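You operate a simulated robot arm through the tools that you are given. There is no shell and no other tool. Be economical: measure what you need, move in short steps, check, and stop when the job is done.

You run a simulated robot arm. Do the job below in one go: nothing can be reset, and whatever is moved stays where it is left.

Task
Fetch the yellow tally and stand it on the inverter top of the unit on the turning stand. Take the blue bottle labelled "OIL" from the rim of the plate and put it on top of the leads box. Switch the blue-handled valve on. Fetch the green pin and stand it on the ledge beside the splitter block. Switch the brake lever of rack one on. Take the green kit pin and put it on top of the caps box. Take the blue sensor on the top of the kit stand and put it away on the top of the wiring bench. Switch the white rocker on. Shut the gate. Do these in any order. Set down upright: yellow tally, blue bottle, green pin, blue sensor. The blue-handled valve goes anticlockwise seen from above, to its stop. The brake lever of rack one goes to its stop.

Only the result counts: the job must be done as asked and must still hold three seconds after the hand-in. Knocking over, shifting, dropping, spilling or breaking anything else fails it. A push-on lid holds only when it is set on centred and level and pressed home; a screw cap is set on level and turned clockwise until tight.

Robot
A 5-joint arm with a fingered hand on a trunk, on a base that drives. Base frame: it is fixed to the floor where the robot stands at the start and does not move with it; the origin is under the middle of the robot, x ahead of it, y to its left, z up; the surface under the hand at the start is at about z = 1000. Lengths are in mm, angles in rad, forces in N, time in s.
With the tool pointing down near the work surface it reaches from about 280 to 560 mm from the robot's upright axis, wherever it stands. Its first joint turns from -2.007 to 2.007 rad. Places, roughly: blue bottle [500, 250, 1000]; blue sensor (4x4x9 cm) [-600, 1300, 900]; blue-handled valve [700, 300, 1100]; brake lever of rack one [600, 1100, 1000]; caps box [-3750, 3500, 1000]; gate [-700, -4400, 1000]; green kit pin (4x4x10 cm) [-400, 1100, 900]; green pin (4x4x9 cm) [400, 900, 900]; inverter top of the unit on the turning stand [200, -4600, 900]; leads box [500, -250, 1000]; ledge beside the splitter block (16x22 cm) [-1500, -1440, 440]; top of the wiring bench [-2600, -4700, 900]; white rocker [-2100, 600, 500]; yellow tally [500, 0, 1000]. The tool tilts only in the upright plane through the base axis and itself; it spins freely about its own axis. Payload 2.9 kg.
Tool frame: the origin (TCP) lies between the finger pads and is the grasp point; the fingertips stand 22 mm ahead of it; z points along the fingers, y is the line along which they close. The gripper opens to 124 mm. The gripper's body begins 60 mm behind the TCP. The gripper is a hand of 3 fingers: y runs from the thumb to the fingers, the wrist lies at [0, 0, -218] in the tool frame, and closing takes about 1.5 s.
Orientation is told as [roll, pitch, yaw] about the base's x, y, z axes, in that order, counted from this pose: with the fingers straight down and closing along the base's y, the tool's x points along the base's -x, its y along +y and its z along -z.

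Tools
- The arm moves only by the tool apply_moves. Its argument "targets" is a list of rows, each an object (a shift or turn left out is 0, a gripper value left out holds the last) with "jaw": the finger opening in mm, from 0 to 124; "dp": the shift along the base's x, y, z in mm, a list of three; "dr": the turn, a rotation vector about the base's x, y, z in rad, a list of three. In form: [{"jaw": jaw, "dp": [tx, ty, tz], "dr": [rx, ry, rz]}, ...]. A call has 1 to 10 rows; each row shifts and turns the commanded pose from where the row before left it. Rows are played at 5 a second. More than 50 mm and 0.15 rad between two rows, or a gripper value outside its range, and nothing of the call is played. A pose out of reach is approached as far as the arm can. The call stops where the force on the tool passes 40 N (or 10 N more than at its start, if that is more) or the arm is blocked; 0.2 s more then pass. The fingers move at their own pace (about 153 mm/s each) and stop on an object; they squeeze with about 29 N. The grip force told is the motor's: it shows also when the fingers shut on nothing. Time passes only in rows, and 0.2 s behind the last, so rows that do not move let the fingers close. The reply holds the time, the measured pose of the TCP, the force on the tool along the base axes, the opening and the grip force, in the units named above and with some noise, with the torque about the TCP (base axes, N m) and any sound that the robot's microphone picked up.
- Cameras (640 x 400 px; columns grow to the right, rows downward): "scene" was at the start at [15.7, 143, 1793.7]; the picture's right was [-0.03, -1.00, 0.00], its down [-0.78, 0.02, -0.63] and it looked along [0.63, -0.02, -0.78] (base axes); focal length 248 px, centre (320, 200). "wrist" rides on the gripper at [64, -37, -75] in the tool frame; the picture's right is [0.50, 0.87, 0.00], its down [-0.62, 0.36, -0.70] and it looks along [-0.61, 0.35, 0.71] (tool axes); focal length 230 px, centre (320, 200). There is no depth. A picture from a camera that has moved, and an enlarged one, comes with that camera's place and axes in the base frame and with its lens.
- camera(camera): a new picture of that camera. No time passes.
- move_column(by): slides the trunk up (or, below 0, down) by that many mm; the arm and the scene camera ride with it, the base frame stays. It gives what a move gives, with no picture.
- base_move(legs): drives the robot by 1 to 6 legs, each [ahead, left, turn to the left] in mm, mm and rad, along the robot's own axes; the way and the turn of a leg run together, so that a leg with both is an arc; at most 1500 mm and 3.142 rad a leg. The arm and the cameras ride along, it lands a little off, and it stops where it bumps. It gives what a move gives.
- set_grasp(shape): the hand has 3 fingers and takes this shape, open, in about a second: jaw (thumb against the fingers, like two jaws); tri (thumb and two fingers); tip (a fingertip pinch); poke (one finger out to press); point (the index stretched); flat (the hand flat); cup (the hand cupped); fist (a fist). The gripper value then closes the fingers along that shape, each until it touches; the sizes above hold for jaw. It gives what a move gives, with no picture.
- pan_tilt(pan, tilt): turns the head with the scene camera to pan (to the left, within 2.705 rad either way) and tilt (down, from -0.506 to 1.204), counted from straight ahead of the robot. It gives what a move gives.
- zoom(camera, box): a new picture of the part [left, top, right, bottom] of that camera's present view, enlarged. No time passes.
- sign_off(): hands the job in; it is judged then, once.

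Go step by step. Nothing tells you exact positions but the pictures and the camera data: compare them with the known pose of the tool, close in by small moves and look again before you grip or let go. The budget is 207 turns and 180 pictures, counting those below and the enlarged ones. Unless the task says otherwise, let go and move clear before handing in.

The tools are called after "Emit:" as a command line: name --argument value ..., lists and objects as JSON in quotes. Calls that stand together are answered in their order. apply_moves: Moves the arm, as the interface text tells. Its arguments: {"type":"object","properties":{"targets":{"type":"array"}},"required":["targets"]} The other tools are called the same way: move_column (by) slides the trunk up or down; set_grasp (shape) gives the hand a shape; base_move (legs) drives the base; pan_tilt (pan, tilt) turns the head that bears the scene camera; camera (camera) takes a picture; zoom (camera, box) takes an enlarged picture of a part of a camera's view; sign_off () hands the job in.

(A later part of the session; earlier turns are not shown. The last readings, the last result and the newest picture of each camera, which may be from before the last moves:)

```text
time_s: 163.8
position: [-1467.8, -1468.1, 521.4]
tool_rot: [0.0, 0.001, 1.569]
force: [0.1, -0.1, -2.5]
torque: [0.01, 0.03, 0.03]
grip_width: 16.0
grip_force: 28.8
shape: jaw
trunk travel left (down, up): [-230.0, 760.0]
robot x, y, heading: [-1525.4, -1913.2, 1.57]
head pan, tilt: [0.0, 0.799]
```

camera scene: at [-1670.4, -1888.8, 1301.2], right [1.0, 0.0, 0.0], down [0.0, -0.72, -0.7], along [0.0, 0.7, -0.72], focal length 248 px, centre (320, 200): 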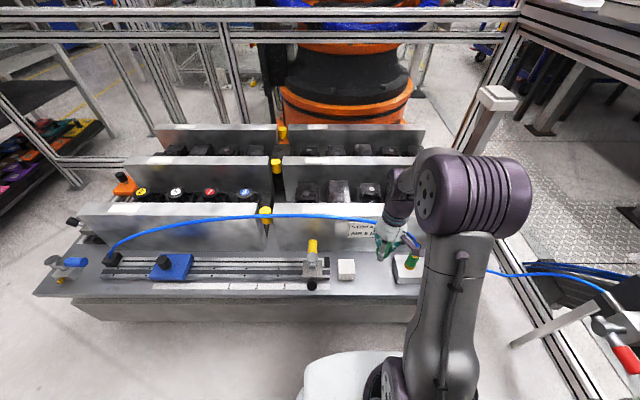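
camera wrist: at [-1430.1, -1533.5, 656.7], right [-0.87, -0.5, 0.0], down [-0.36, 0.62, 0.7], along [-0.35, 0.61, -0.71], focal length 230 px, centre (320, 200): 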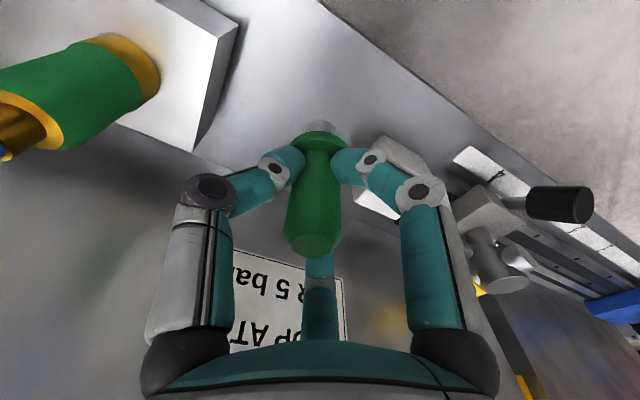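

Emit:
apply_moves --targets '[{"dp": [0, 0, -3]}, {"dp": [0, 0, -3]}, {"dp": [0, 0, -3]}, {}]'

Emit:
zoom --camera "wrist" --box '[220, 80, 420, 260]'

```text
time_s: 164.8
position: [-1468.1, -1468.6, 510.6]
tool_rot: [0.001, -0.001, 1.568]
force: [1.0, 0.6, -2.0]
torque: [-0.01, 0.0, 0.02]
grip_width: 16.0
grip_force: 28.7
shape: jaw
trunk travel left (down, up): [-230.0, 760.0]
robot x, y, heading: [-1525.0, -1908.1, 1.569]
head pan, tilt: [0.0, 0.799]
```

```text
2.22 times, centred on (320, 170) of wrist
camera zoom: at [-1431.0, -1533.1, 586.6], right [-0.87, -0.5, 0.0], down [-0.36, 0.62, 0.7], along [-0.35, 0.61, -0.71], focal length 511 px, centre (320, 267)
```

zoom: 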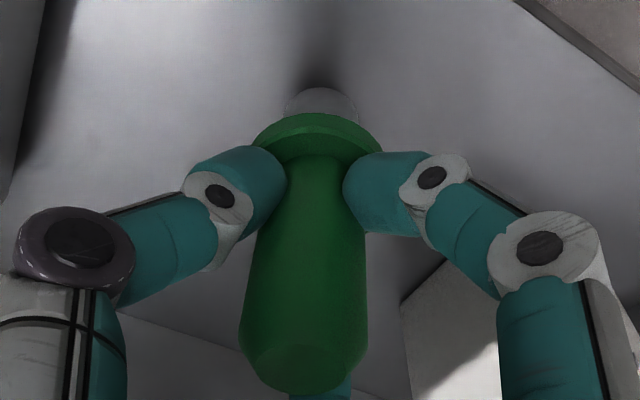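

No contact yet; I keep lowering by 2 mm steps.

Emit:
apply_moves --targets '[{"dp": [0, 0, -3]}, {"dp": [0, 0, -3]}, {"dp": [0, 0, -2]}, {}]'

```text
time_s: 165.8
position: [-1468.7, -1468.2, 505.3]
tool_rot: [-0.001, -0.002, 1.569]
force: [-1.8, -0.3, 10.6]
torque: [0.03, -0.01, 0.0]
grip_width: 16.4
grip_force: 29.0
shape: jaw
trunk travel left (down, up): [-230.0, 760.0]
robot x, y, heading: [-1522.4, -1911.5, 1.57]
head pan, tilt: [0.0, 0.799]
```

Contact at about 12 N. I release carefully, opening only to 60, and rise.

Emit:
apply_moves --targets '[{"dp": [0, 0, 1]}, {"jaw": 60}, {}, {}, {}, {"dp": [0, 0, 30]}, {"dp": [0, 0, 40]}, {"dp": [0, 0, 40]}, {"dp": [0, 0, 40]}]'

Emit:
camera --camera "wrist"

Emit:
move_column --by 470

Emit:
zoom --camera "scene" --box '[290, 180, 450, 340]'

```text
time_s: 167.8
position: [-1468.5, -1470.9, 653.9]
tool_rot: [0.0, 0.0, 1.57]
force: [0.2, -0.6, -0.4]
torque: [-0.03, -0.01, 0.0]
grip_width: 59.7
grip_force: 0.1
shape: jaw
trunk travel left (down, up): [-230.0, 760.0]
robot x, y, heading: [-1524.3, -1908.5, 1.57]
head pan, tilt: [0.0, 0.799]
```

```text
103 pictures are left
camera wrist: at [-1430.8, -1536.3, 729.5], right [-0.87, -0.5, 0.0], down [-0.36, 0.62, 0.7], along [-0.35, 0.61, -0.71], focal length 230 px, centre (320, 200)
```

wrist: 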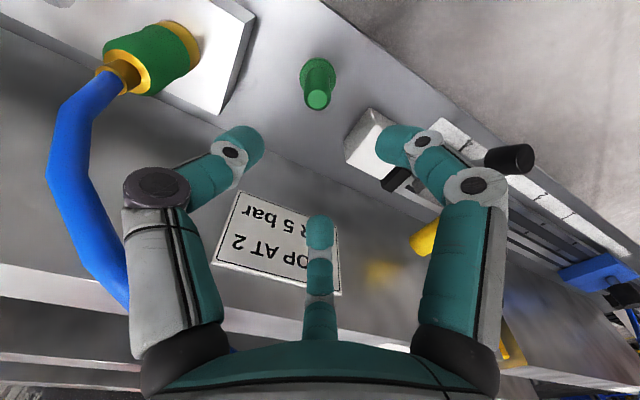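

```text
refused: 470 is not a number from -400 to 400
```

```text
2.50 times, centred on (370, 260) of scene
camera zoom: at [-1670.4, -1888.9, 1131.1], right [1.0, 0.0, 0.0], down [0.0, -0.72, -0.7], along [0.0, 0.7, -0.72], focal length 620 px, centre (195, 50)
```

zoom: 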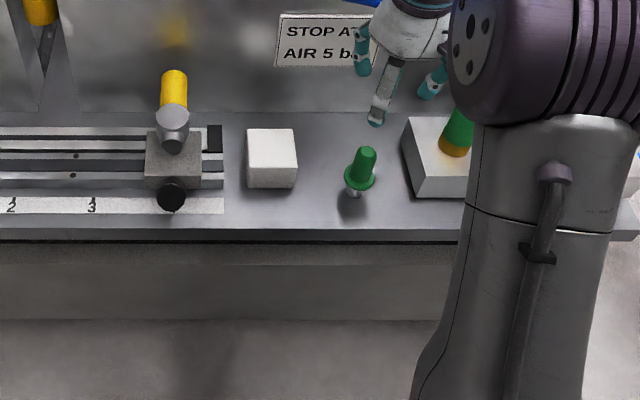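

The green pin stands on the ledge. Next the white rocker at about (−2100, 600, 500): I raise, retract, leave the cell westward and go north to look at it.

Emit:
move_column --by 400

Emit:
apply_moves --targets '[{"dp": [-20, -30, 0]}, {"dp": [-20, -30, 0]}, {"jaw": 20}]'

Emit:
base_move --legs '[[-100, 0, 0], [0, 1500, 0], [0, 1450, 0], [0, 200, 0], [1400, 0, 0], [1200, 0, 0]]'

Emit:
pan_tilt --pan -1.0 --tilt 0.4

Emit:
camera --camera "scene"

```text
time_s: 171.7
position: [-1467.6, -1471.4, 1054.5]
tool_rot: [0.0, 0.0, 1.568]
force: [0.5, -0.8, -0.9]
torque: [-0.01, 0.0, -0.04]
grip_width: 59.8
grip_force: 0.0
shape: jaw
trunk travel left (down, up): [-630.0, 360.0]
robot x, y, heading: [-1524.6, -1911.7, 1.57]
head pan, tilt: [0.0, 0.799]
```

```text
time_s: 172.5
position: [-1509.3, -1531.4, 1052.8]
tool_rot: [0.001, 0.0, 1.568]
force: [-0.6, 0.9, -0.5]
torque: [-0.01, -0.02, -0.02]
grip_width: 20.3
grip_force: 0.0
shape: jaw
trunk travel left (down, up): [-630.0, 360.0]
robot x, y, heading: [-1525.6, -1908.7, 1.564]
head pan, tilt: [0.0, 0.799]
```

```text
time_s: 201.4
position: [-4611.4, 1033.8, 1053.3]
tool_rot: [-0.001, 0.0, 1.546]
force: [0.5, 0.2, 0.1]
torque: [-0.01, 0.0, -0.02]
grip_width: 20.4
grip_force: 0.1
shape: jaw
trunk travel left (down, up): [-630.0, 360.0]
robot x, y, heading: [-4634.3, 655.0, 1.544]
head pan, tilt: [0.0, 0.799]
```

```text
time_s: 202.6
position: [-4611.8, 1034.9, 1052.9]
tool_rot: [0.001, 0.001, 1.545]
force: [-0.2, -0.1, -0.8]
torque: [-0.01, -0.02, -0.02]
grip_width: 20.4
grip_force: 0.0
shape: jaw
trunk travel left (down, up): [-630.0, 360.0]
robot x, y, heading: [-4639.8, 656.4, 1.55]
head pan, tilt: [-1.0, 0.4]
```

```text
101 pictures are left
camera scene: at [-4704.9, 648.2, 1566.2], right [0.52, -0.85, 0.0], down [-0.33, -0.2, -0.92], along [0.79, 0.48, -0.39], focal length 248 px, centre (320, 200)
```

scene: 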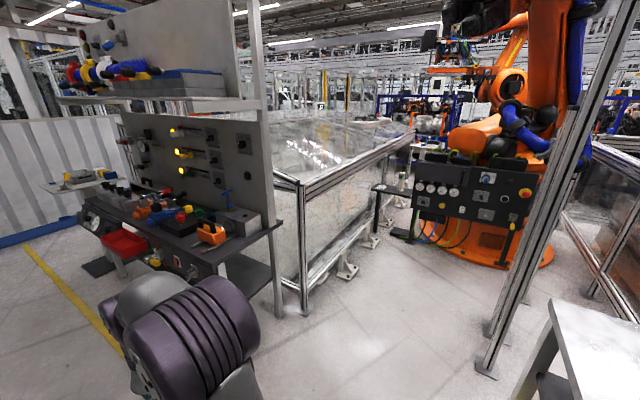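

I see a black gauge panel facing this way with switches. I zoom on it.

Emit:
zoom --camera "scene" --box '[370, 130, 560, 270]'

```text
2.86 times, centred on (465, 200) of scene
camera zoom: at [-4704.9, 648.2, 1566.2], right [0.52, -0.85, 0.0], down [-0.33, -0.2, -0.92], along [0.79, 0.48, -0.39], focal length 709 px, centre (-94, 200)
```

zoom: 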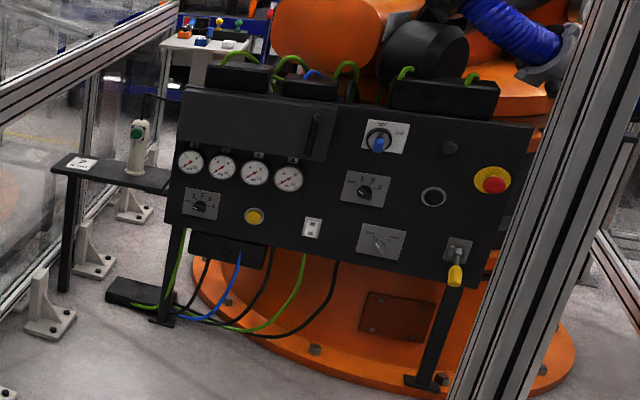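

The white rocker is at roughly (−2006, 611, 500) on the panel. I drive in front of the panel facing +x.

Emit:
base_move --legs '[[0, 0, -1.55], [1100, 80, 0], [830, 0, 0]]'

Emit:
pan_tilt --pan -0.2 --tilt 0.8

Emit:
camera --camera "scene"

```text
time_s: 216.0
position: [-2336.0, 725.1, 1052.4]
tool_rot: [0.0, 0.002, 0.002]
force: [-0.4, 0.2, 0.2]
torque: [-0.02, 0.02, -0.02]
grip_width: 20.2
grip_force: 0.1
shape: jaw
trunk travel left (down, up): [-630.0, 360.0]
robot x, y, heading: [-2717.5, 741.7, 0.003]
head pan, tilt: [-1.0, 0.4]
```

```text
time_s: 217.2
position: [-2335.9, 725.9, 1052.7]
tool_rot: [0.0, 0.001, 0.002]
force: [0.1, 0.1, -0.8]
torque: [0.0, -0.03, 0.01]
grip_width: 20.1
grip_force: 0.0
shape: jaw
trunk travel left (down, up): [-630.0, 360.0]
robot x, y, heading: [-2716.0, 741.0, 0.006]
head pan, tilt: [-0.201, 0.799]
```

```text
99 pictures are left
camera scene: at [-2696.6, 869.7, 1531.2], right [-0.2, -0.98, 0.0], down [-0.7, 0.14, -0.7], along [0.68, -0.14, -0.72], focal length 248 px, centre (320, 200)
```

scene: 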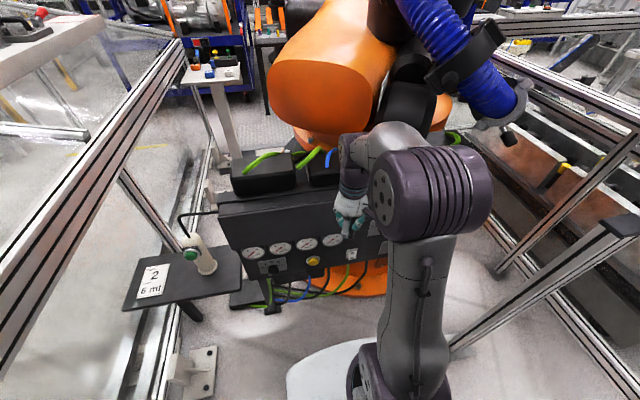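

Emit:
zoom --camera "scene" --box '[300, 225, 390, 285]'

Emit:
move_column --by -400

Emit:
pan_tilt --pan -0.2 --tilt 0.65

Emit:
camera --camera "scene"

```text
6.67 times, centred on (345, 255) of scene
camera zoom: at [-2696.6, 869.7, 1531.2], right [-0.2, -0.98, 0.0], down [-0.7, 0.14, -0.7], along [0.68, -0.14, -0.72], focal length 1654 px, centre (153, -167)
```

zoom: 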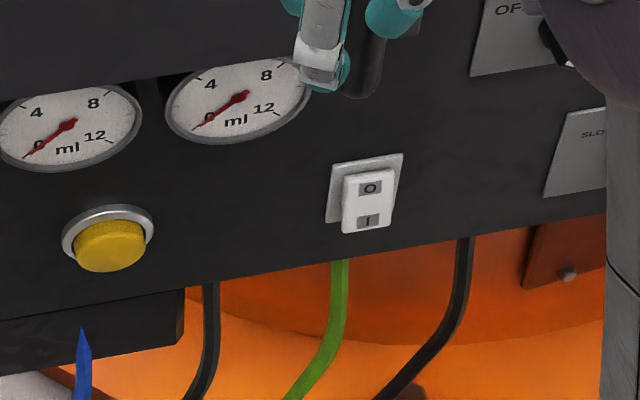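

```text
time_s: 221.0
position: [-2335.2, 726.1, 653.3]
tool_rot: [0.0, 0.002, 0.003]
force: [-0.2, 0.5, -0.9]
torque: [-0.05, -0.01, -0.01]
grip_width: 20.2
grip_force: 0.0
shape: jaw
trunk travel left (down, up): [-230.0, 760.0]
robot x, y, heading: [-2718.8, 739.2, 0.002]
head pan, tilt: [-0.201, 0.799]
```

```text
time_s: 221.7
position: [-2335.9, 725.7, 654.2]
tool_rot: [0.001, -0.001, 0.002]
force: [-0.4, 0.1, -0.9]
torque: [-0.01, 0.0, 0.03]
grip_width: 20.1
grip_force: 0.0
shape: jaw
trunk travel left (down, up): [-230.0, 760.0]
robot x, y, heading: [-2712.6, 739.3, 0.005]
head pan, tilt: [-0.201, 0.649]
```

```text
97 pictures are left
camera scene: at [-2690.6, 868.6, 1143.7], right [-0.2, -0.98, 0.0], down [-0.59, 0.12, -0.8], along [0.78, -0.16, -0.6], focal length 248 px, centre (320, 200)
```

scene: 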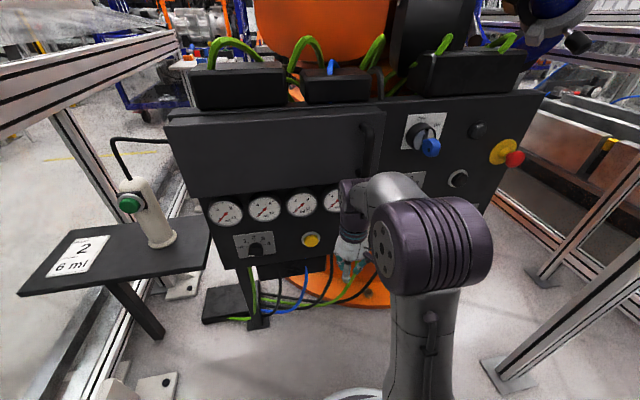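

The rocker has "O" at its top and "I" below, at about (−2158, 613, 560). I shift the base square to it and take the poke shape, then tilt the tool level.

Emit:
base_move --legs '[[-80, -115, 0]]'

Emit:
set_grasp --shape "poke"

Emit:
apply_moves --targets '[{"dp": [15, 0, -9], "dr": [0, -0.149, 0]}, {"dp": [15, 0, -9], "dr": [0, -0.149, 0]}, {"dp": [15, 0, -9], "dr": [0, -0.149, 0]}, {"dp": [15, 0, -9], "dr": [0, -0.149, 0]}, {"dp": [15, 0, -9], "dr": [0, -0.149, 0]}, {"dp": [15, 0, -9], "dr": [0, -0.149, 0]}, {"dp": [15, 0, -9], "dr": [0, -0.149, 0]}, {"dp": [15, 0, -9], "dr": [0, -0.149, 0]}, {"dp": [15, 0, -9], "dr": [0, -0.149, 0]}, {"dp": [5, 0, -9], "dr": [0, -0.149, 0]}]'

Emit:
camera --camera "wrist"

Emit:
camera --camera "scene"

```text
time_s: 223.0
position: [-2417.7, 609.7, 652.8]
tool_rot: [0.001, 0.001, 0.003]
force: [0.1, 0.1, 0.0]
torque: [0.04, 0.01, 0.02]
grip_width: 20.2
grip_force: 0.0
shape: jaw
trunk travel left (down, up): [-230.0, 760.0]
robot x, y, heading: [-2797.2, 625.0, 0.002]
head pan, tilt: [-0.201, 0.649]
```

```text
time_s: 223.9
position: [-2416.5, 609.6, 653.2]
tool_rot: [0.0, 0.001, 0.003]
force: [-0.3, -0.1, -0.2]
torque: [0.04, -0.02, 0.0]
grip_width: 0.1
grip_force: 0.1
shape: poke
trunk travel left (down, up): [-230.0, 760.0]
robot x, y, heading: [-2795.3, 625.3, 0.0]
head pan, tilt: [-0.201, 0.649]
```

```text
time_s: 226.1
position: [-2277.8, 621.5, 562.9]
tool_rot: [-0.054, -1.492, 0.047]
force: [0.1, 0.4, 0.2]
torque: [0.01, 0.01, -0.01]
grip_width: 0.0
grip_force: 0.1
shape: poke
out of reach, approached as far as the arm can: row 3, 5
trunk travel left (down, up): [-230.0, 760.0]
robot x, y, heading: [-2796.0, 622.5, 0.001]
head pan, tilt: [-0.201, 0.649]
```

```text
96 pictures are left
camera wrist: at [-2356.9, 585.2, 506.0], right [-0.04, 0.86, -0.5], down [-0.65, 0.36, 0.67], along [0.76, 0.35, 0.55], focal length 230 px, centre (320, 200)
```

wrist: 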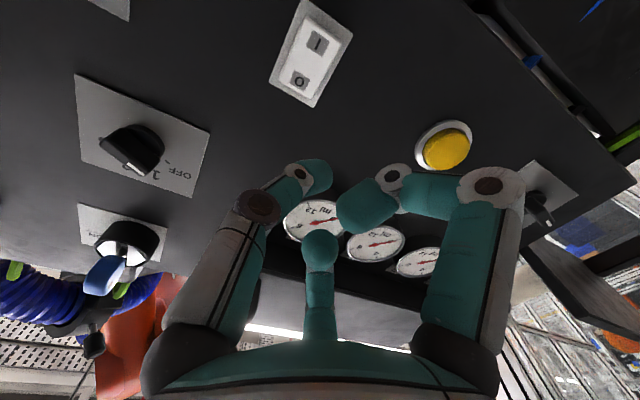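

```text
95 pictures are left
camera scene: at [-2772.0, 752.5, 1143.8], right [-0.2, -0.98, 0.0], down [-0.59, 0.12, -0.8], along [0.78, -0.16, -0.6], focal length 248 px, centre (320, 200)
```

scene: 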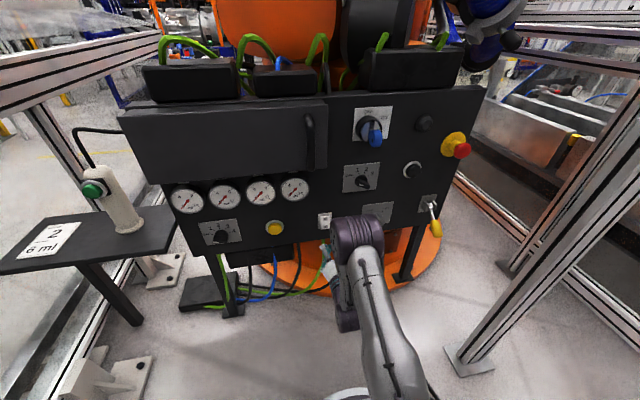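

The poke finger lies on the tool axis. The "I" half is at about (−2107, 604, 526); I align and advance to a short standoff.

Emit:
apply_moves --targets '[{"dp": [0, -9, -18], "dr": [0, 0, -0.02]}, {"dp": [10, -9, -18], "dr": [0, 0, -0.02]}, {"dp": [40, 0, 0]}, {"dp": [40, 0, 0]}, {}]'

Emit:
camera --camera "wrist"

Emit:
zoom --camera "scene" --box '[270, 190, 400, 290]'

```text
time_s: 227.3
position: [-2187.0, 603.3, 528.1]
tool_rot: [-0.048, -1.49, 0.008]
force: [-0.1, -0.2, -0.4]
torque: [-0.01, -0.01, 0.03]
grip_width: 0.1
grip_force: 0.0
shape: poke
trunk travel left (down, up): [-230.0, 760.0]
robot x, y, heading: [-2795.8, 626.9, 0.005]
head pan, tilt: [-0.201, 0.649]
```

```text
94 pictures are left
camera wrist: at [-2267.8, 568.6, 470.4], right [-0.01, 0.86, -0.5], down [-0.64, 0.38, 0.67], along [0.77, 0.32, 0.55], focal length 230 px, centre (320, 200)
```

wrist: 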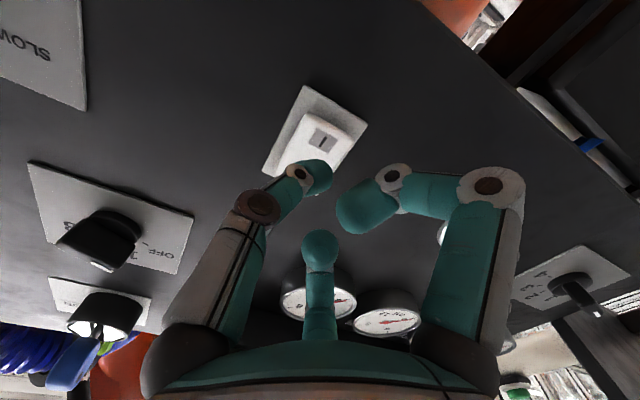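

```text
4.00 times, centred on (335, 240) of scene
camera zoom: at [-2771.9, 752.5, 1143.7], right [-0.2, -0.98, 0.0], down [-0.59, 0.12, -0.8], along [0.78, -0.16, -0.6], focal length 993 px, centre (260, 40)
```

zoom: 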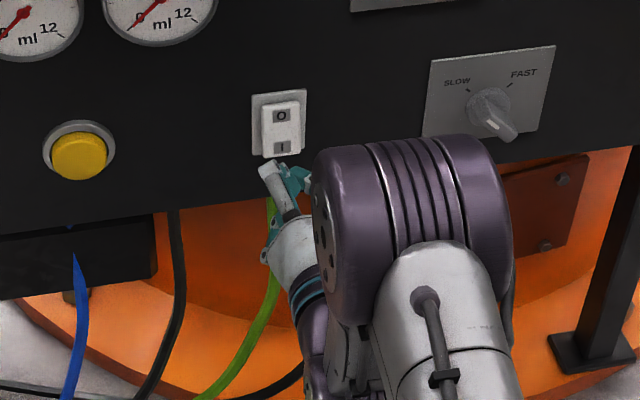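

Aligned to the lower half. I advance slowly and press.

Emit:
apply_moves --targets '[{"dp": [20, 3, 3]}, {"dp": [15, 0, 0]}, {"dp": [8, 0, 0]}, {"dp": [5, 0, 0]}, {"dp": [5, 0, 0]}, {"dp": [5, 0, 0]}, {"dp": [5, 0, 0]}]'

Emit:
camera --camera "wrist"

```text
time_s: 228.2
position: [-2147.6, 602.8, 527.3]
tool_rot: [-0.038, -1.482, -0.001]
force: [-23.6, -0.6, 1.5]
torque: [0.03, -0.08, 0.12]
grip_width: 0.2
grip_force: 0.0
shape: poke
trunk travel left (down, up): [-230.0, 760.0]
robot x, y, heading: [-2796.0, 626.5, 0.003]
head pan, tilt: [-0.201, 0.649]
stopped in row 4: the force on the tool passed its limit at 45 N (the readings are from after the stop); the commanded pose is now the measured one
```

```text
92 pictures are left
camera wrist: at [-2228.3, 568.3, 470.7], right [-0.01, 0.87, -0.5], down [-0.63, 0.38, 0.68], along [0.78, 0.32, 0.54], focal length 230 px, centre (320, 200)
```

wrist: 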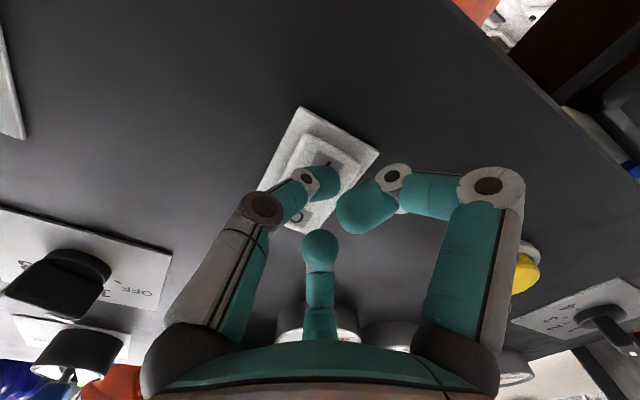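

Contact with 45 N. I retract and check the rocker's state.

Emit:
apply_moves --targets '[{"dp": [-30, 0, 0]}, {"dp": [-40, 0, -10]}, {"dp": [-30, 0, -20]}]'

Emit:
zoom --camera "scene" --box '[290, 190, 350, 240]'

Emit:
zoom --camera "wrist" --box '[240, 0, 400, 150]'

```text
time_s: 229.0
position: [-2244.0, 604.1, 498.2]
tool_rot: [-0.042, -1.483, 0.0]
force: [-0.5, 0.3, 0.6]
torque: [0.02, 0.02, 0.02]
grip_width: 0.1
grip_force: 0.1
shape: poke
trunk travel left (down, up): [-230.0, 760.0]
robot x, y, heading: [-2796.2, 625.8, 0.004]
head pan, tilt: [-0.201, 0.649]
```

```text
8.00 times, centred on (320, 215) of scene
camera zoom: at [-2772.4, 752.3, 1143.8], right [-0.2, -0.98, 0.0], down [-0.59, 0.12, -0.8], along [0.78, -0.16, -0.6], focal length 1985 px, centre (320, 80)
```

zoom: 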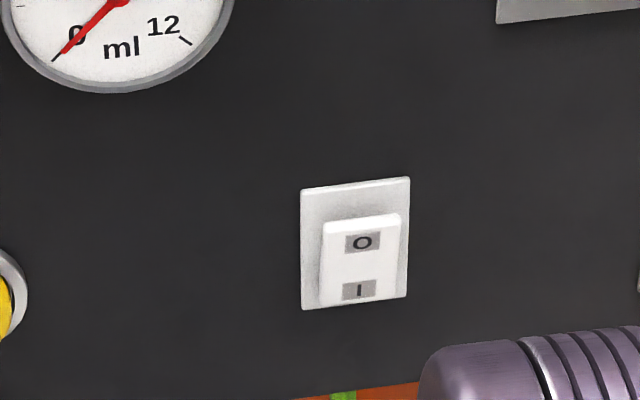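

```text
2.67 times, centred on (320, 75) of wrist
camera zoom: at [-2324.2, 569.4, 441.2], right [-0.01, 0.87, -0.5], down [-0.63, 0.39, 0.68], along [0.78, 0.32, 0.54], focal length 614 px, centre (320, 533)
```

zoom: 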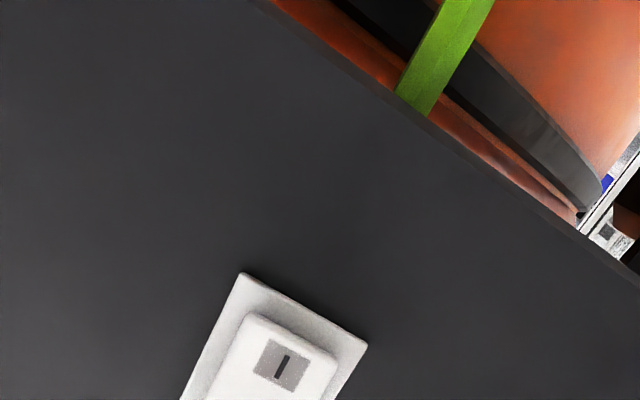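

The "I" half is now pressed in: the rocker is on. I tilt the tool back down, raise the trunk and go back to the jaw shape.

Emit:
apply_moves --targets '[{"dp": [-10, 0, 12], "dr": [0, 0.148, 0]}, {"dp": [-12, 0, 12], "dr": [0, 0.148, 0]}, {"dp": [-14, 0, 12], "dr": [0, 0.148, 0]}, {"dp": [-14, 0, 12], "dr": [0, 0.148, 0]}, {"dp": [-14, 0, 12], "dr": [0, 0.148, 0]}, {"dp": [-14, 0, 12], "dr": [0, 0.148, 0]}, {"dp": [-14, 0, 12], "dr": [0, 0.148, 0]}, {"dp": [-14, 0, 12], "dr": [0, 0.148, 0]}, {"dp": [-14, 0, 12], "dr": [0, 0.148, 0]}, {"dp": [-14, 0, 12], "dr": [0.04, 0.148, 0]}]'

Emit:
set_grasp --shape "jaw"

Emit:
move_column --by 400

Emit:
base_move --legs '[[-1200, 0, 0], [-650, 0, 0]]'

Emit:
pan_tilt --pan 1.2 --tilt 0.4

Emit:
camera --camera "scene"

```text
refused: row 10 steps farther than a row can; nothing moved
```

```text
time_s: 229.9
position: [-2241.9, 604.2, 498.1]
tool_rot: [-0.043, -1.481, -0.001]
force: [-0.4, 1.1, 1.2]
torque: [-0.02, 0.0, 0.0]
grip_width: 124.2
grip_force: 0.1
shape: jaw
trunk travel left (down, up): [-230.0, 760.0]
robot x, y, heading: [-2798.9, 628.3, 0.001]
head pan, tilt: [-0.201, 0.649]
```

```text
time_s: 233.8
position: [-2242.1, 603.7, 896.1]
tool_rot: [-0.041, -1.483, 0.0]
force: [0.4, 0.5, -0.9]
torque: [0.02, 0.02, -0.04]
grip_width: 123.8
grip_force: 0.1
shape: jaw
trunk travel left (down, up): [-630.0, 360.0]
robot x, y, heading: [-2796.1, 626.0, 0.006]
head pan, tilt: [-0.201, 0.649]
```

```text
time_s: 243.0
position: [-4070.4, 591.1, 897.6]
tool_rot: [-0.041, -1.483, -0.008]
force: [0.7, 0.0, -0.4]
torque: [0.02, 0.02, 0.01]
grip_width: 124.2
grip_force: 0.2
shape: jaw
trunk travel left (down, up): [-630.0, 360.0]
robot x, y, heading: [-4622.2, 615.6, -0.005]
head pan, tilt: [-0.201, 0.649]
```

```text
time_s: 244.5
position: [-4070.6, 590.6, 896.7]
tool_rot: [-0.042, -1.481, -0.009]
force: [0.5, 0.2, -0.4]
torque: [-0.01, -0.01, -0.02]
grip_width: 123.9
grip_force: 0.0
shape: jaw
trunk travel left (down, up): [-630.0, 360.0]
robot x, y, heading: [-4622.8, 616.8, -0.001]
head pan, tilt: [1.201, 0.4]
```

```text
89 pictures are left
camera scene: at [-4650.7, 848.2, 1566.2], right [0.93, -0.37, 0.0], down [-0.14, -0.36, -0.92], along [0.34, 0.86, -0.39], focal length 248 px, centre (320, 200)
```

scene: 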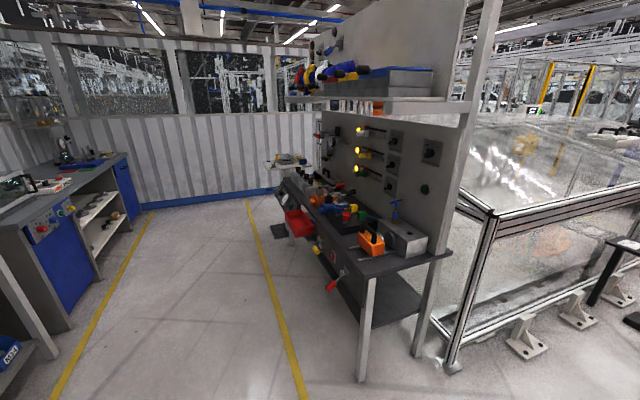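

I straighten the tool and zoom toward where the caps box should be (near pixel (307,151)).

Emit:
apply_moves --targets '[{"dp": [-12, 0, 12], "dr": [0, 0.145, 0]}, {"dp": [-14, 0, 12], "dr": [0, 0.145, 0]}, {"dp": [-14, 0, 12], "dr": [0, 0.145, 0]}, {"dp": [-14, 0, 12], "dr": [0, 0.145, 0]}, {"dp": [-14, 0, 12], "dr": [0, 0.145, 0]}, {"dp": [-14, 0, 12], "dr": [0, 0.145, 0]}, {"dp": [-14, 0, 12], "dr": [0, 0.145, 0]}, {"dp": [-14, 0, 12], "dr": [0, 0.145, 0]}, {"dp": [-14, 0, 12], "dr": [0, 0.145, 0]}, {"dp": [-14, 0, 12], "dr": [0.03, 0.14, 0]}]'

Emit:
zoom --camera "scene" --box '[250, 110, 380, 240]'

```text
time_s: 246.7
position: [-4211.0, 567.6, 1016.9]
tool_rot: [-0.006, -0.038, -0.002]
force: [-0.6, 0.3, 0.0]
torque: [-0.01, 0.01, -0.02]
grip_width: 124.1
grip_force: 0.0
shape: jaw
out of reach, approached as far as the arm can: row 7, 8, 9
trunk travel left (down, up): [-630.0, 360.0]
robot x, y, heading: [-4628.4, 618.0, -0.006]
head pan, tilt: [1.201, 0.4]
```

```text
3.08 times, centred on (315, 175) of scene
camera zoom: at [-4650.5, 848.4, 1566.2], right [0.93, -0.37, 0.0], down [-0.14, -0.36, -0.92], along [0.34, 0.86, -0.39], focal length 764 px, centre (335, 277)
```

zoom: 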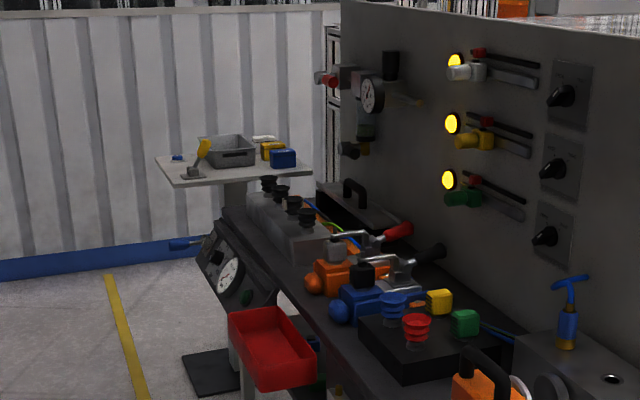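

The caps box seems to be on the small table at the bench's end; I'll return with the pin. Now I drive back south on the known route.

Emit:
base_move --legs '[[0, 0, -1.571], [1400, 0, 0], [1400, 0, 0], [1400, 0, 0], [0, 0, 1.571]]'

```text
time_s: 274.5
position: [-4079.7, -3652.7, 1016.6]
tool_rot: [-0.005, -0.038, 0.006]
force: [-0.4, 0.5, -0.1]
torque: [-0.02, -0.03, 0.01]
grip_width: 124.0
grip_force: 0.0
shape: jaw
trunk travel left (down, up): [-630.0, 360.0]
robot x, y, heading: [-4496.9, -3612.0, 0.004]
head pan, tilt: [1.201, 0.4]
```

Emit:
base_move --legs '[[1400, 0, 0], [1400, 0, 0], [400, 0, 0], [0, 340, 0]]'

Emit:
pan_tilt --pan -1.2 --tilt 0.35

Emit:
camera --camera "scene"

```text
time_s: 292.0
position: [-857.0, -3470.2, 1016.7]
tool_rot: [-0.005, -0.037, -0.058]
force: [-0.2, 0.3, -0.5]
torque: [-0.03, 0.01, -0.01]
grip_width: 124.0
grip_force: 0.1
shape: jaw
trunk travel left (down, up): [-630.0, 360.0]
robot x, y, heading: [-1272.9, -3401.9, -0.063]
head pan, tilt: [1.201, 0.4]
```

```text
time_s: 294.2
position: [-857.8, -3471.3, 1017.2]
tool_rot: [-0.004, -0.038, -0.058]
force: [0.3, 0.3, 0.2]
torque: [0.01, 0.0, 0.0]
grip_width: 124.3
grip_force: 0.1
shape: jaw
trunk travel left (down, up): [-630.0, 360.0]
robot x, y, heading: [-1268.4, -3400.3, -0.058]
head pan, tilt: [-1.201, 0.351]
```

```text
87 pictures are left
camera scene: at [-1292.5, -3340.1, 1570.8], right [-0.95, -0.31, 0.0], down [-0.11, 0.33, -0.94], along [0.29, -0.89, -0.34], focal length 248 px, centre (320, 200)
```

scene: 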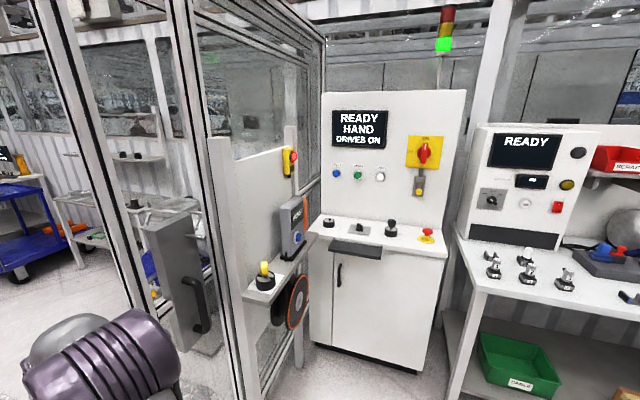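

The gate's leading edge with handles stands near (−760, −3835). I continue out through the opening and up the aisle to the kit stand.

Emit:
base_move --legs '[[0, 120, 0.058], [1100, 0, 0], [0, 0, 1.571], [1400, 0, 0], [1400, 0, 0], [900, 0, 0]]'

Emit:
pan_tilt --pan 0.4 --tilt 0.5

Emit:
camera --camera "scene"

```text
time_s: 322.3
position: [196.1, 889.9, 1016.5]
tool_rot: [-0.006, -0.038, 1.46]
force: [-0.3, -0.5, -0.8]
torque: [0.0, 0.03, 0.0]
grip_width: 123.7
grip_force: 0.0
shape: jaw
trunk travel left (down, up): [-630.0, 360.0]
robot x, y, heading: [101.8, 482.4, 1.452]
head pan, tilt: [-1.201, 0.351]
```

```text
time_s: 324.0
position: [197.0, 889.0, 1016.9]
tool_rot: [-0.004, -0.037, 1.459]
force: [-0.1, 0.2, 0.7]
torque: [0.01, 0.04, -0.01]
grip_width: 123.5
grip_force: 0.0
shape: jaw
trunk travel left (down, up): [-630.0, 360.0]
robot x, y, heading: [106.7, 485.8, 1.459]
head pan, tilt: [0.4, 0.499]
```

```text
86 pictures are left
camera scene: at [-72.4, 526.9, 1557.1], right [0.96, 0.28, 0.0], down [0.14, -0.46, -0.88], along [-0.25, 0.84, -0.48], focal length 248 px, centre (320, 200)
```

scene: 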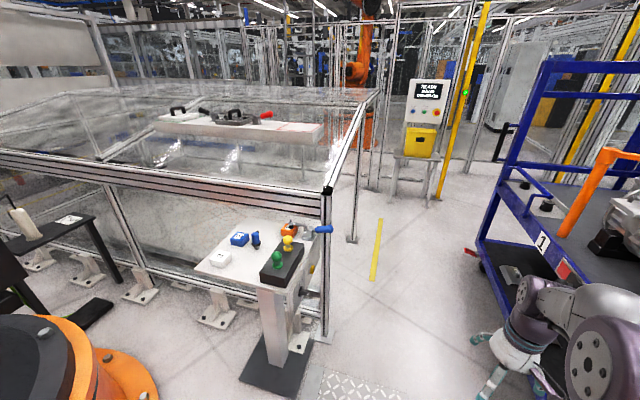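

The kit stand is in view. I zoom in.

Emit:
zoom --camera "scene" --box '[180, 200, 350, 310]'

```text
3.64 times, centred on (265, 255) of scene
camera zoom: at [-72.4, 526.9, 1557.1], right [0.96, 0.28, 0.0], down [0.14, -0.46, -0.88], along [-0.25, 0.84, -0.48], focal length 902 px, centre (520, 0)
```

zoom: 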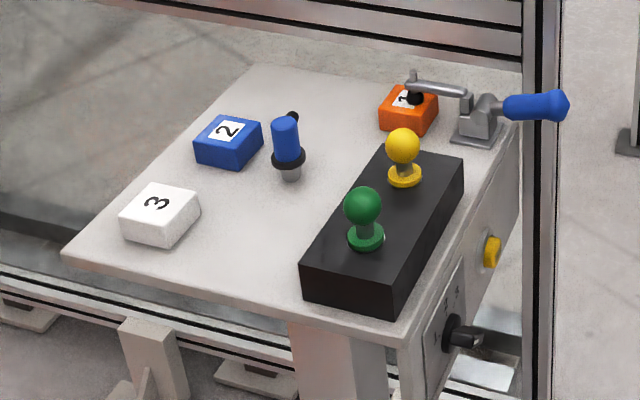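

Blue sensor stands at about (−538, 1205); the green kit pin at (−397, 1102). I raise the arm and drive in front of the stand.

Emit:
move_column --by 300

Emit:
base_move --legs '[[0, 529, 0.116], [176, 0, 0]]'

Emit:
apply_moves --targets '[{"jaw": 80, "dp": [0, 0, 0], "dr": [0, 0.038, 0]}, {}]'

Emit:
camera --camera "wrist"

Emit:
pan_tilt --pan 0.1 --tilt 0.9

Emit:
camera --camera "scene"

```text
time_s: 327.0
position: [195.7, 889.6, 1316.3]
tool_rot: [-0.005, -0.039, 1.46]
force: [-0.4, -0.4, 0.1]
torque: [0.01, 0.01, 0.0]
grip_width: 124.0
grip_force: 0.0
shape: jaw
trunk travel left (down, up): [-930.0, 60.0]
robot x, y, heading: [105.6, 484.3, 1.458]
head pan, tilt: [0.4, 0.499]
```

```text
time_s: 331.2
position: [-400.7, 1098.9, 1318.3]
tool_rot: [-0.006, -0.04, 1.578]
force: [0.2, -0.7, 0.9]
torque: [0.04, -0.03, 0.0]
grip_width: 124.1
grip_force: 0.1
shape: jaw
trunk travel left (down, up): [-930.0, 60.0]
robot x, y, heading: [-444.7, 688.5, 1.574]
head pan, tilt: [0.4, 0.499]
```

```text
time_s: 331.8
position: [-400.6, 1100.2, 1315.6]
tool_rot: [-0.005, -0.039, 1.578]
force: [0.5, -0.3, 0.1]
torque: [0.01, 0.02, -0.01]
grip_width: 80.7
grip_force: 0.1
shape: jaw
trunk travel left (down, up): [-930.0, 60.0]
robot x, y, heading: [-444.6, 685.4, 1.576]
head pan, tilt: [0.4, 0.499]
```

```text
84 pictures are left
camera wrist: at [-363.3, 1033.6, 1390.1], right [-0.86, -0.51, -0.02], down [-0.36, 0.59, 0.72], along [-0.35, 0.63, -0.69], focal length 230 px, centre (320, 200)
```

wrist: 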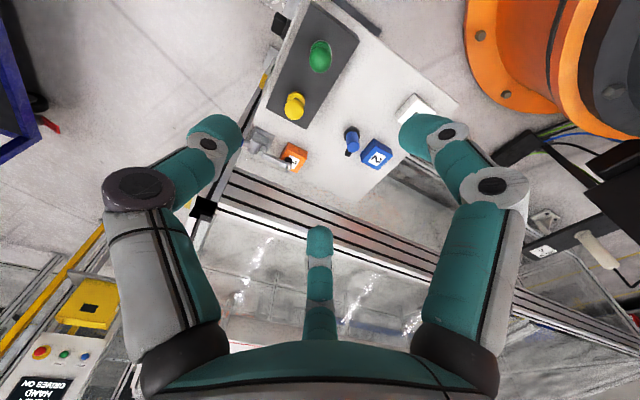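

```text
time_s: 332.7
position: [-400.1, 1102.3, 1316.2]
tool_rot: [-0.007, -0.039, 1.577]
force: [-0.7, -0.3, 0.5]
torque: [-0.01, 0.0, -0.02]
grip_width: 80.8
grip_force: 0.1
shape: jaw
trunk travel left (down, up): [-930.0, 60.0]
robot x, y, heading: [-444.2, 684.7, 1.576]
head pan, tilt: [0.099, 0.901]
```

```text
83 pictures are left
camera scene: at [-597.1, 700.2, 1823.3], right [0.99, 0.11, 0.0], down [0.08, -0.78, -0.62], along [-0.07, 0.62, -0.78], focal length 248 px, centre (320, 200)
```

scene: 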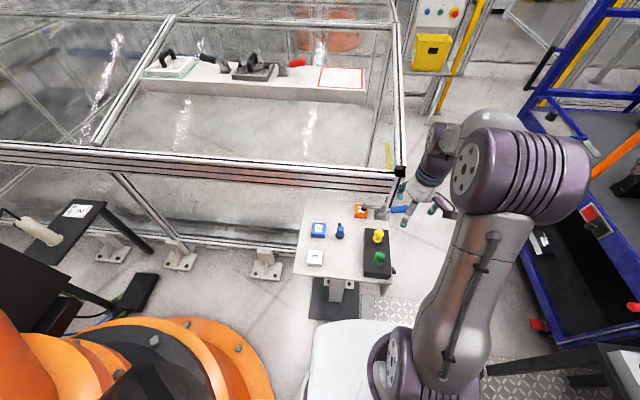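

The stand top is lower (≈835) than I assumed. I zoom both cameras for precise triangulation.

Emit:
zoom --camera "scene" --box '[290, 195, 420, 295]'

Emit:
zoom --camera "wrist" --box '[250, 0, 450, 190]'

```text
4.00 times, centred on (355, 245) of scene
camera zoom: at [-597.1, 700.2, 1823.3], right [0.99, 0.11, 0.0], down [0.08, -0.78, -0.62], along [-0.07, 0.62, -0.78], focal length 993 px, centre (180, 20)
```

zoom: 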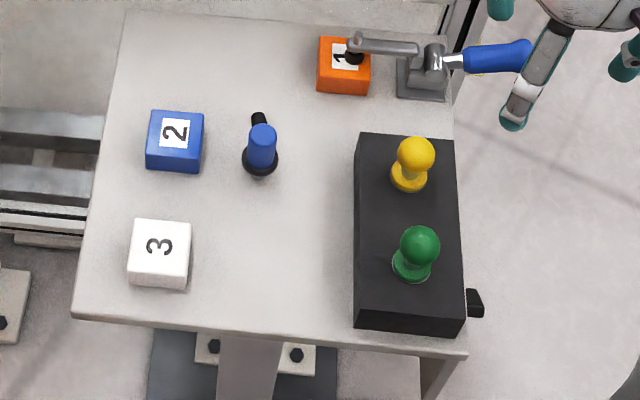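

```text
2.11 times, centred on (350, 95) of wrist
camera zoom: at [-363.4, 1033.9, 1390.1], right [-0.86, -0.51, -0.02], down [-0.36, 0.59, 0.72], along [-0.35, 0.63, -0.69], focal length 484 px, centre (257, 421)
```

zoom: 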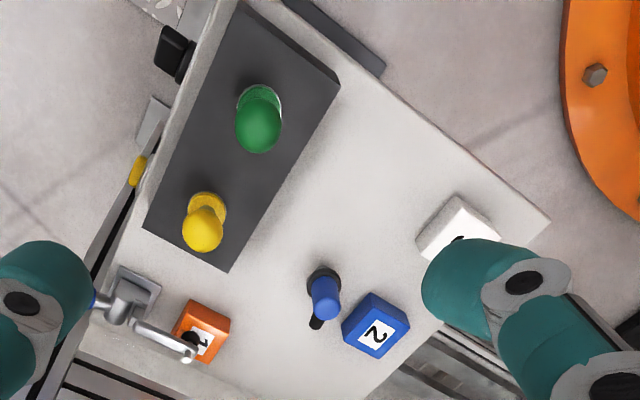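

Sensor at about (−574, 1267), top ≈920, with a black gland behind its top; kit pin ball ≈ (−418, 1147, 941). I move closer and turn the hand so that no finger meets the gland.

Emit:
base_move --legs '[[100, 40, 0]]'

Emit:
apply_moves --targets '[{"jaw": 64, "dp": [-14, 7, 0], "dr": [-0.039, 0, -0.14]}, {"dp": [-14, 7, -20], "dr": [0, 0, -0.145]}, {"dp": [-14, 7, -20], "dr": [0, 0, -0.145]}, {"dp": [-14, 7, -20], "dr": [0, 0, -0.145]}, {"dp": [-14, 7, -30], "dr": [0, 0, -0.145]}, {"dp": [-14, 7, -30], "dr": [0, 0, -0.145]}, {"dp": [-14, 7, -30], "dr": [0, 0, -0.145]}, {"dp": [-14, 7, -30], "dr": [0, 0, -0.145]}, {"dp": [-14, 7, -30], "dr": [0, 0, -0.145]}, {"dp": [-10, 0, -30], "dr": [0, 0, -0.145]}]'

Emit:
camera --camera "wrist"

Emit:
zoom --camera "scene" --box '[260, 170, 440, 310]'

```text
time_s: 333.9
position: [-442.0, 1203.0, 1317.0]
tool_rot: [-0.006, -0.04, 1.578]
force: [0.4, -0.3, 0.1]
torque: [0.01, -0.02, -0.01]
grip_width: 80.4
grip_force: 0.1
shape: jaw
trunk travel left (down, up): [-930.0, 60.0]
robot x, y, heading: [-484.0, 788.2, 1.585]
head pan, tilt: [0.099, 0.901]
```

```text
time_s: 336.1
position: [-580.9, 1266.8, 1077.0]
tool_rot: [-0.006, -0.001, 0.131]
force: [0.0, 0.7, -0.1]
torque: [0.02, -0.02, 0.01]
grip_width: 64.9
grip_force: 0.1
shape: jaw
trunk travel left (down, up): [-930.0, 60.0]
robot x, y, heading: [-482.9, 786.4, 1.579]
head pan, tilt: [0.099, 0.901]
```

```text
80 pictures are left
camera wrist: at [-638.8, 1222.1, 1153.0], right [-0.61, 0.79, -0.01], down [0.56, 0.44, 0.7], along [0.56, 0.42, -0.71], focal length 230 px, centre (320, 200)
```

wrist: 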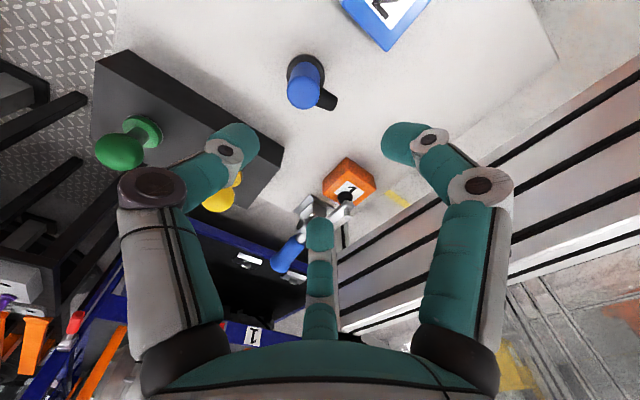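

```text
2.86 times, centred on (350, 240) of scene
camera zoom: at [-638.4, 803.4, 1823.2], right [0.99, 0.11, 0.0], down [0.08, -0.78, -0.62], along [-0.07, 0.62, -0.78], focal length 709 px, centre (234, 86)
```

zoom: 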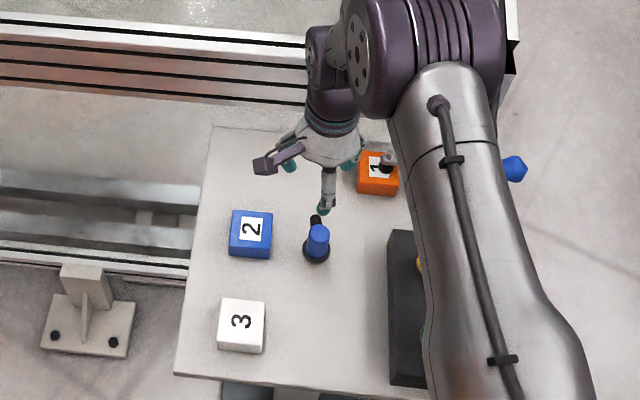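

Refined: sensor near (−571, 1255), top ≈938. I correct, go lower and look again.

Emit:
apply_moves --targets '[{"dp": [9, -11, -30], "dr": [0, 0, -0.13]}, {"dp": [0, 0, -40]}]'

Emit:
camera --camera "wrist"

```text
time_s: 336.7
position: [-571.8, 1255.8, 1007.5]
tool_rot: [-0.008, -0.003, 0.001]
force: [0.3, -1.3, 0.7]
torque: [0.0, -0.03, -0.02]
grip_width: 64.7
grip_force: 0.0
shape: jaw
trunk travel left (down, up): [-930.0, 60.0]
robot x, y, heading: [-485.8, 789.2, 1.575]
head pan, tilt: [0.099, 0.901]
```

```text
78 pictures are left
camera wrist: at [-634.8, 1218.5, 1083.3], right [-0.5, 0.86, -0.01], down [0.62, 0.36, 0.7], along [0.61, 0.35, -0.71], focal length 230 px, centre (320, 200)
```

wrist: 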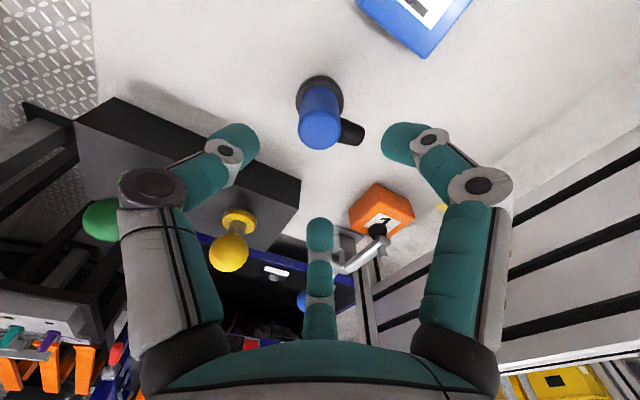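

The sensor is right on the tool axis. I turn the hand ~0.4 rad so the gland sits between fingers, descend and grip.

Emit:
apply_moves --targets '[{"jaw": 58, "dr": [0, 0, 0.14]}, {"dr": [0, 0, 0.14]}, {"dr": [0, 0, 0.12]}, {"dp": [1, 0, -40]}, {"dp": [0, 0, -40]}, {"dp": [0, 0, -20]}]'

Emit:
camera --camera "wrist"

```text
time_s: 338.1
position: [-567.1, 1255.9, 905.1]
tool_rot: [-0.008, 0.002, 0.402]
force: [0.5, 0.0, -0.2]
torque: [0.02, 0.0, 0.01]
grip_width: 58.4
grip_force: 0.1
shape: jaw
trunk travel left (down, up): [-930.0, 60.0]
robot x, y, heading: [-484.1, 787.9, 1.576]
head pan, tilt: [0.099, 0.901]
```

```text
77 pictures are left
camera wrist: at [-611.0, 1197.2, 980.9], right [-0.8, 0.6, -0.01], down [0.43, 0.58, 0.7], along [0.42, 0.56, -0.72], focal length 230 px, centre (320, 200)
```

wrist: 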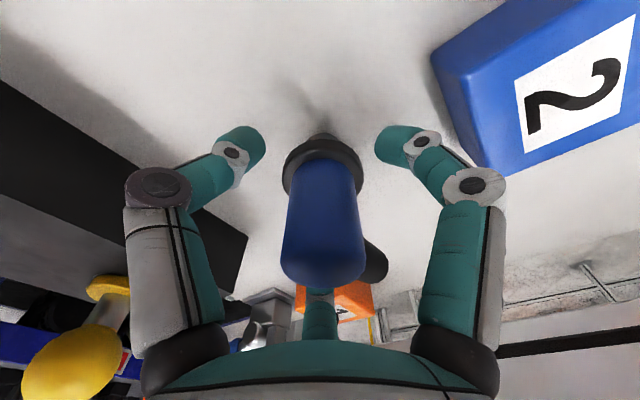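

Centred, fingertips around the blue body above the ring. I close and lift.

Emit:
apply_moves --targets '[{"jaw": 5}, {}, {}, {}, {}, {}, {"dp": [0, 0, 20]}, {"dp": [0, 0, 40]}, {"dp": [0, 0, 40]}, {"dp": [0, 0, 40]}]'

Emit:
camera --camera "wrist"

```text
time_s: 340.3
position: [-569.7, 1256.0, 1048.2]
tool_rot: [-0.007, 0.002, 0.404]
force: [0.2, -0.5, -1.1]
torque: [0.0, 0.01, -0.01]
grip_width: 30.1
grip_force: 29.1
shape: jaw
trunk travel left (down, up): [-930.0, 60.0]
robot x, y, heading: [-484.3, 789.0, 1.58]
head pan, tilt: [0.099, 0.901]
```

```text
76 pictures are left
camera wrist: at [-613.8, 1196.6, 1124.5], right [-0.8, 0.6, -0.01], down [0.43, 0.57, 0.7], along [0.42, 0.56, -0.72], focal length 230 px, centre (320, 200)
```

wrist: 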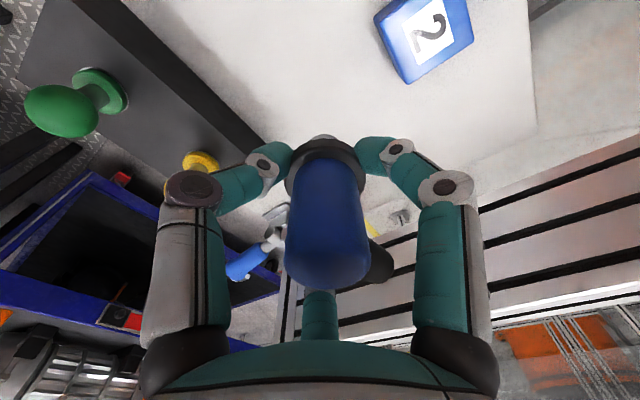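

The sensor is held. I tuck the arm and drive back down the aisle toward the gate opening.

Emit:
apply_moves --targets '[{"dp": [20, -10, 45]}, {"dp": [25, -20, 35]}, {"dp": [25, -30, 30]}, {"dp": [20, -40, 20]}]'

Emit:
base_move --legs '[[-300, 0, 0], [0, -290, 0], [0, 0, -1.575], [0, 0, -1.575], [1200, 0, 0]]'

```text
refused: row 1 steps farther than a row can; nothing moved
```

```text
time_s: 357.3
position: [-173.7, -1179.2, 1047.9]
tool_rot: [-0.007, 0.002, -2.781]
force: [-0.3, 0.3, -1.6]
torque: [0.0, 0.02, 0.0]
grip_width: 29.8
grip_force: 28.8
shape: jaw
trunk travel left (down, up): [-930.0, 60.0]
robot x, y, heading: [-239.9, -706.9, -1.607]
head pan, tilt: [0.099, 0.901]
```

Emit:
apply_moves --targets '[{"dp": [0, 20, 40]}, {"dp": [0, 20, 40]}, {"dp": [0, 20, 40]}, {"dp": [0, 20, 30]}]'

Emit:
move_column --by -200

Emit:
base_move --legs '[[1300, 0, 0.036], [1260, 0, 0], [0, 0, -1.571]]'

```text
time_s: 358.3
position: [-173.3, -1099.5, 1198.7]
tool_rot: [-0.006, 0.001, -2.78]
force: [-0.4, 0.3, 0.1]
torque: [-0.03, 0.01, -0.01]
grip_width: 29.5
grip_force: 29.1
shape: jaw
trunk travel left (down, up): [-930.0, 60.0]
robot x, y, heading: [-236.1, -708.0, -1.608]
head pan, tilt: [0.099, 0.901]
```

```text
time_s: 360.5
position: [-173.8, -1101.6, 996.7]
tool_rot: [-0.007, 0.002, -2.782]
force: [-0.8, 0.0, -1.1]
torque: [-0.01, -0.01, 0.0]
grip_width: 29.4
grip_force: 28.8
shape: jaw
trunk travel left (down, up): [-730.0, 260.0]
robot x, y, heading: [-238.2, -706.7, -1.606]
head pan, tilt: [0.099, 0.901]
```

```text
time_s: 377.1
position: [-652.3, -3389.3, 997.3]
tool_rot: [-0.007, 0.001, 1.952]
force: [-0.9, 0.0, -1.0]
torque: [-0.01, 0.01, 0.01]
grip_width: 29.5
grip_force: 28.9
shape: jaw
trunk travel left (down, up): [-730.0, 260.0]
robot x, y, heading: [-261.1, -3317.0, 3.13]
head pan, tilt: [0.099, 0.901]
```

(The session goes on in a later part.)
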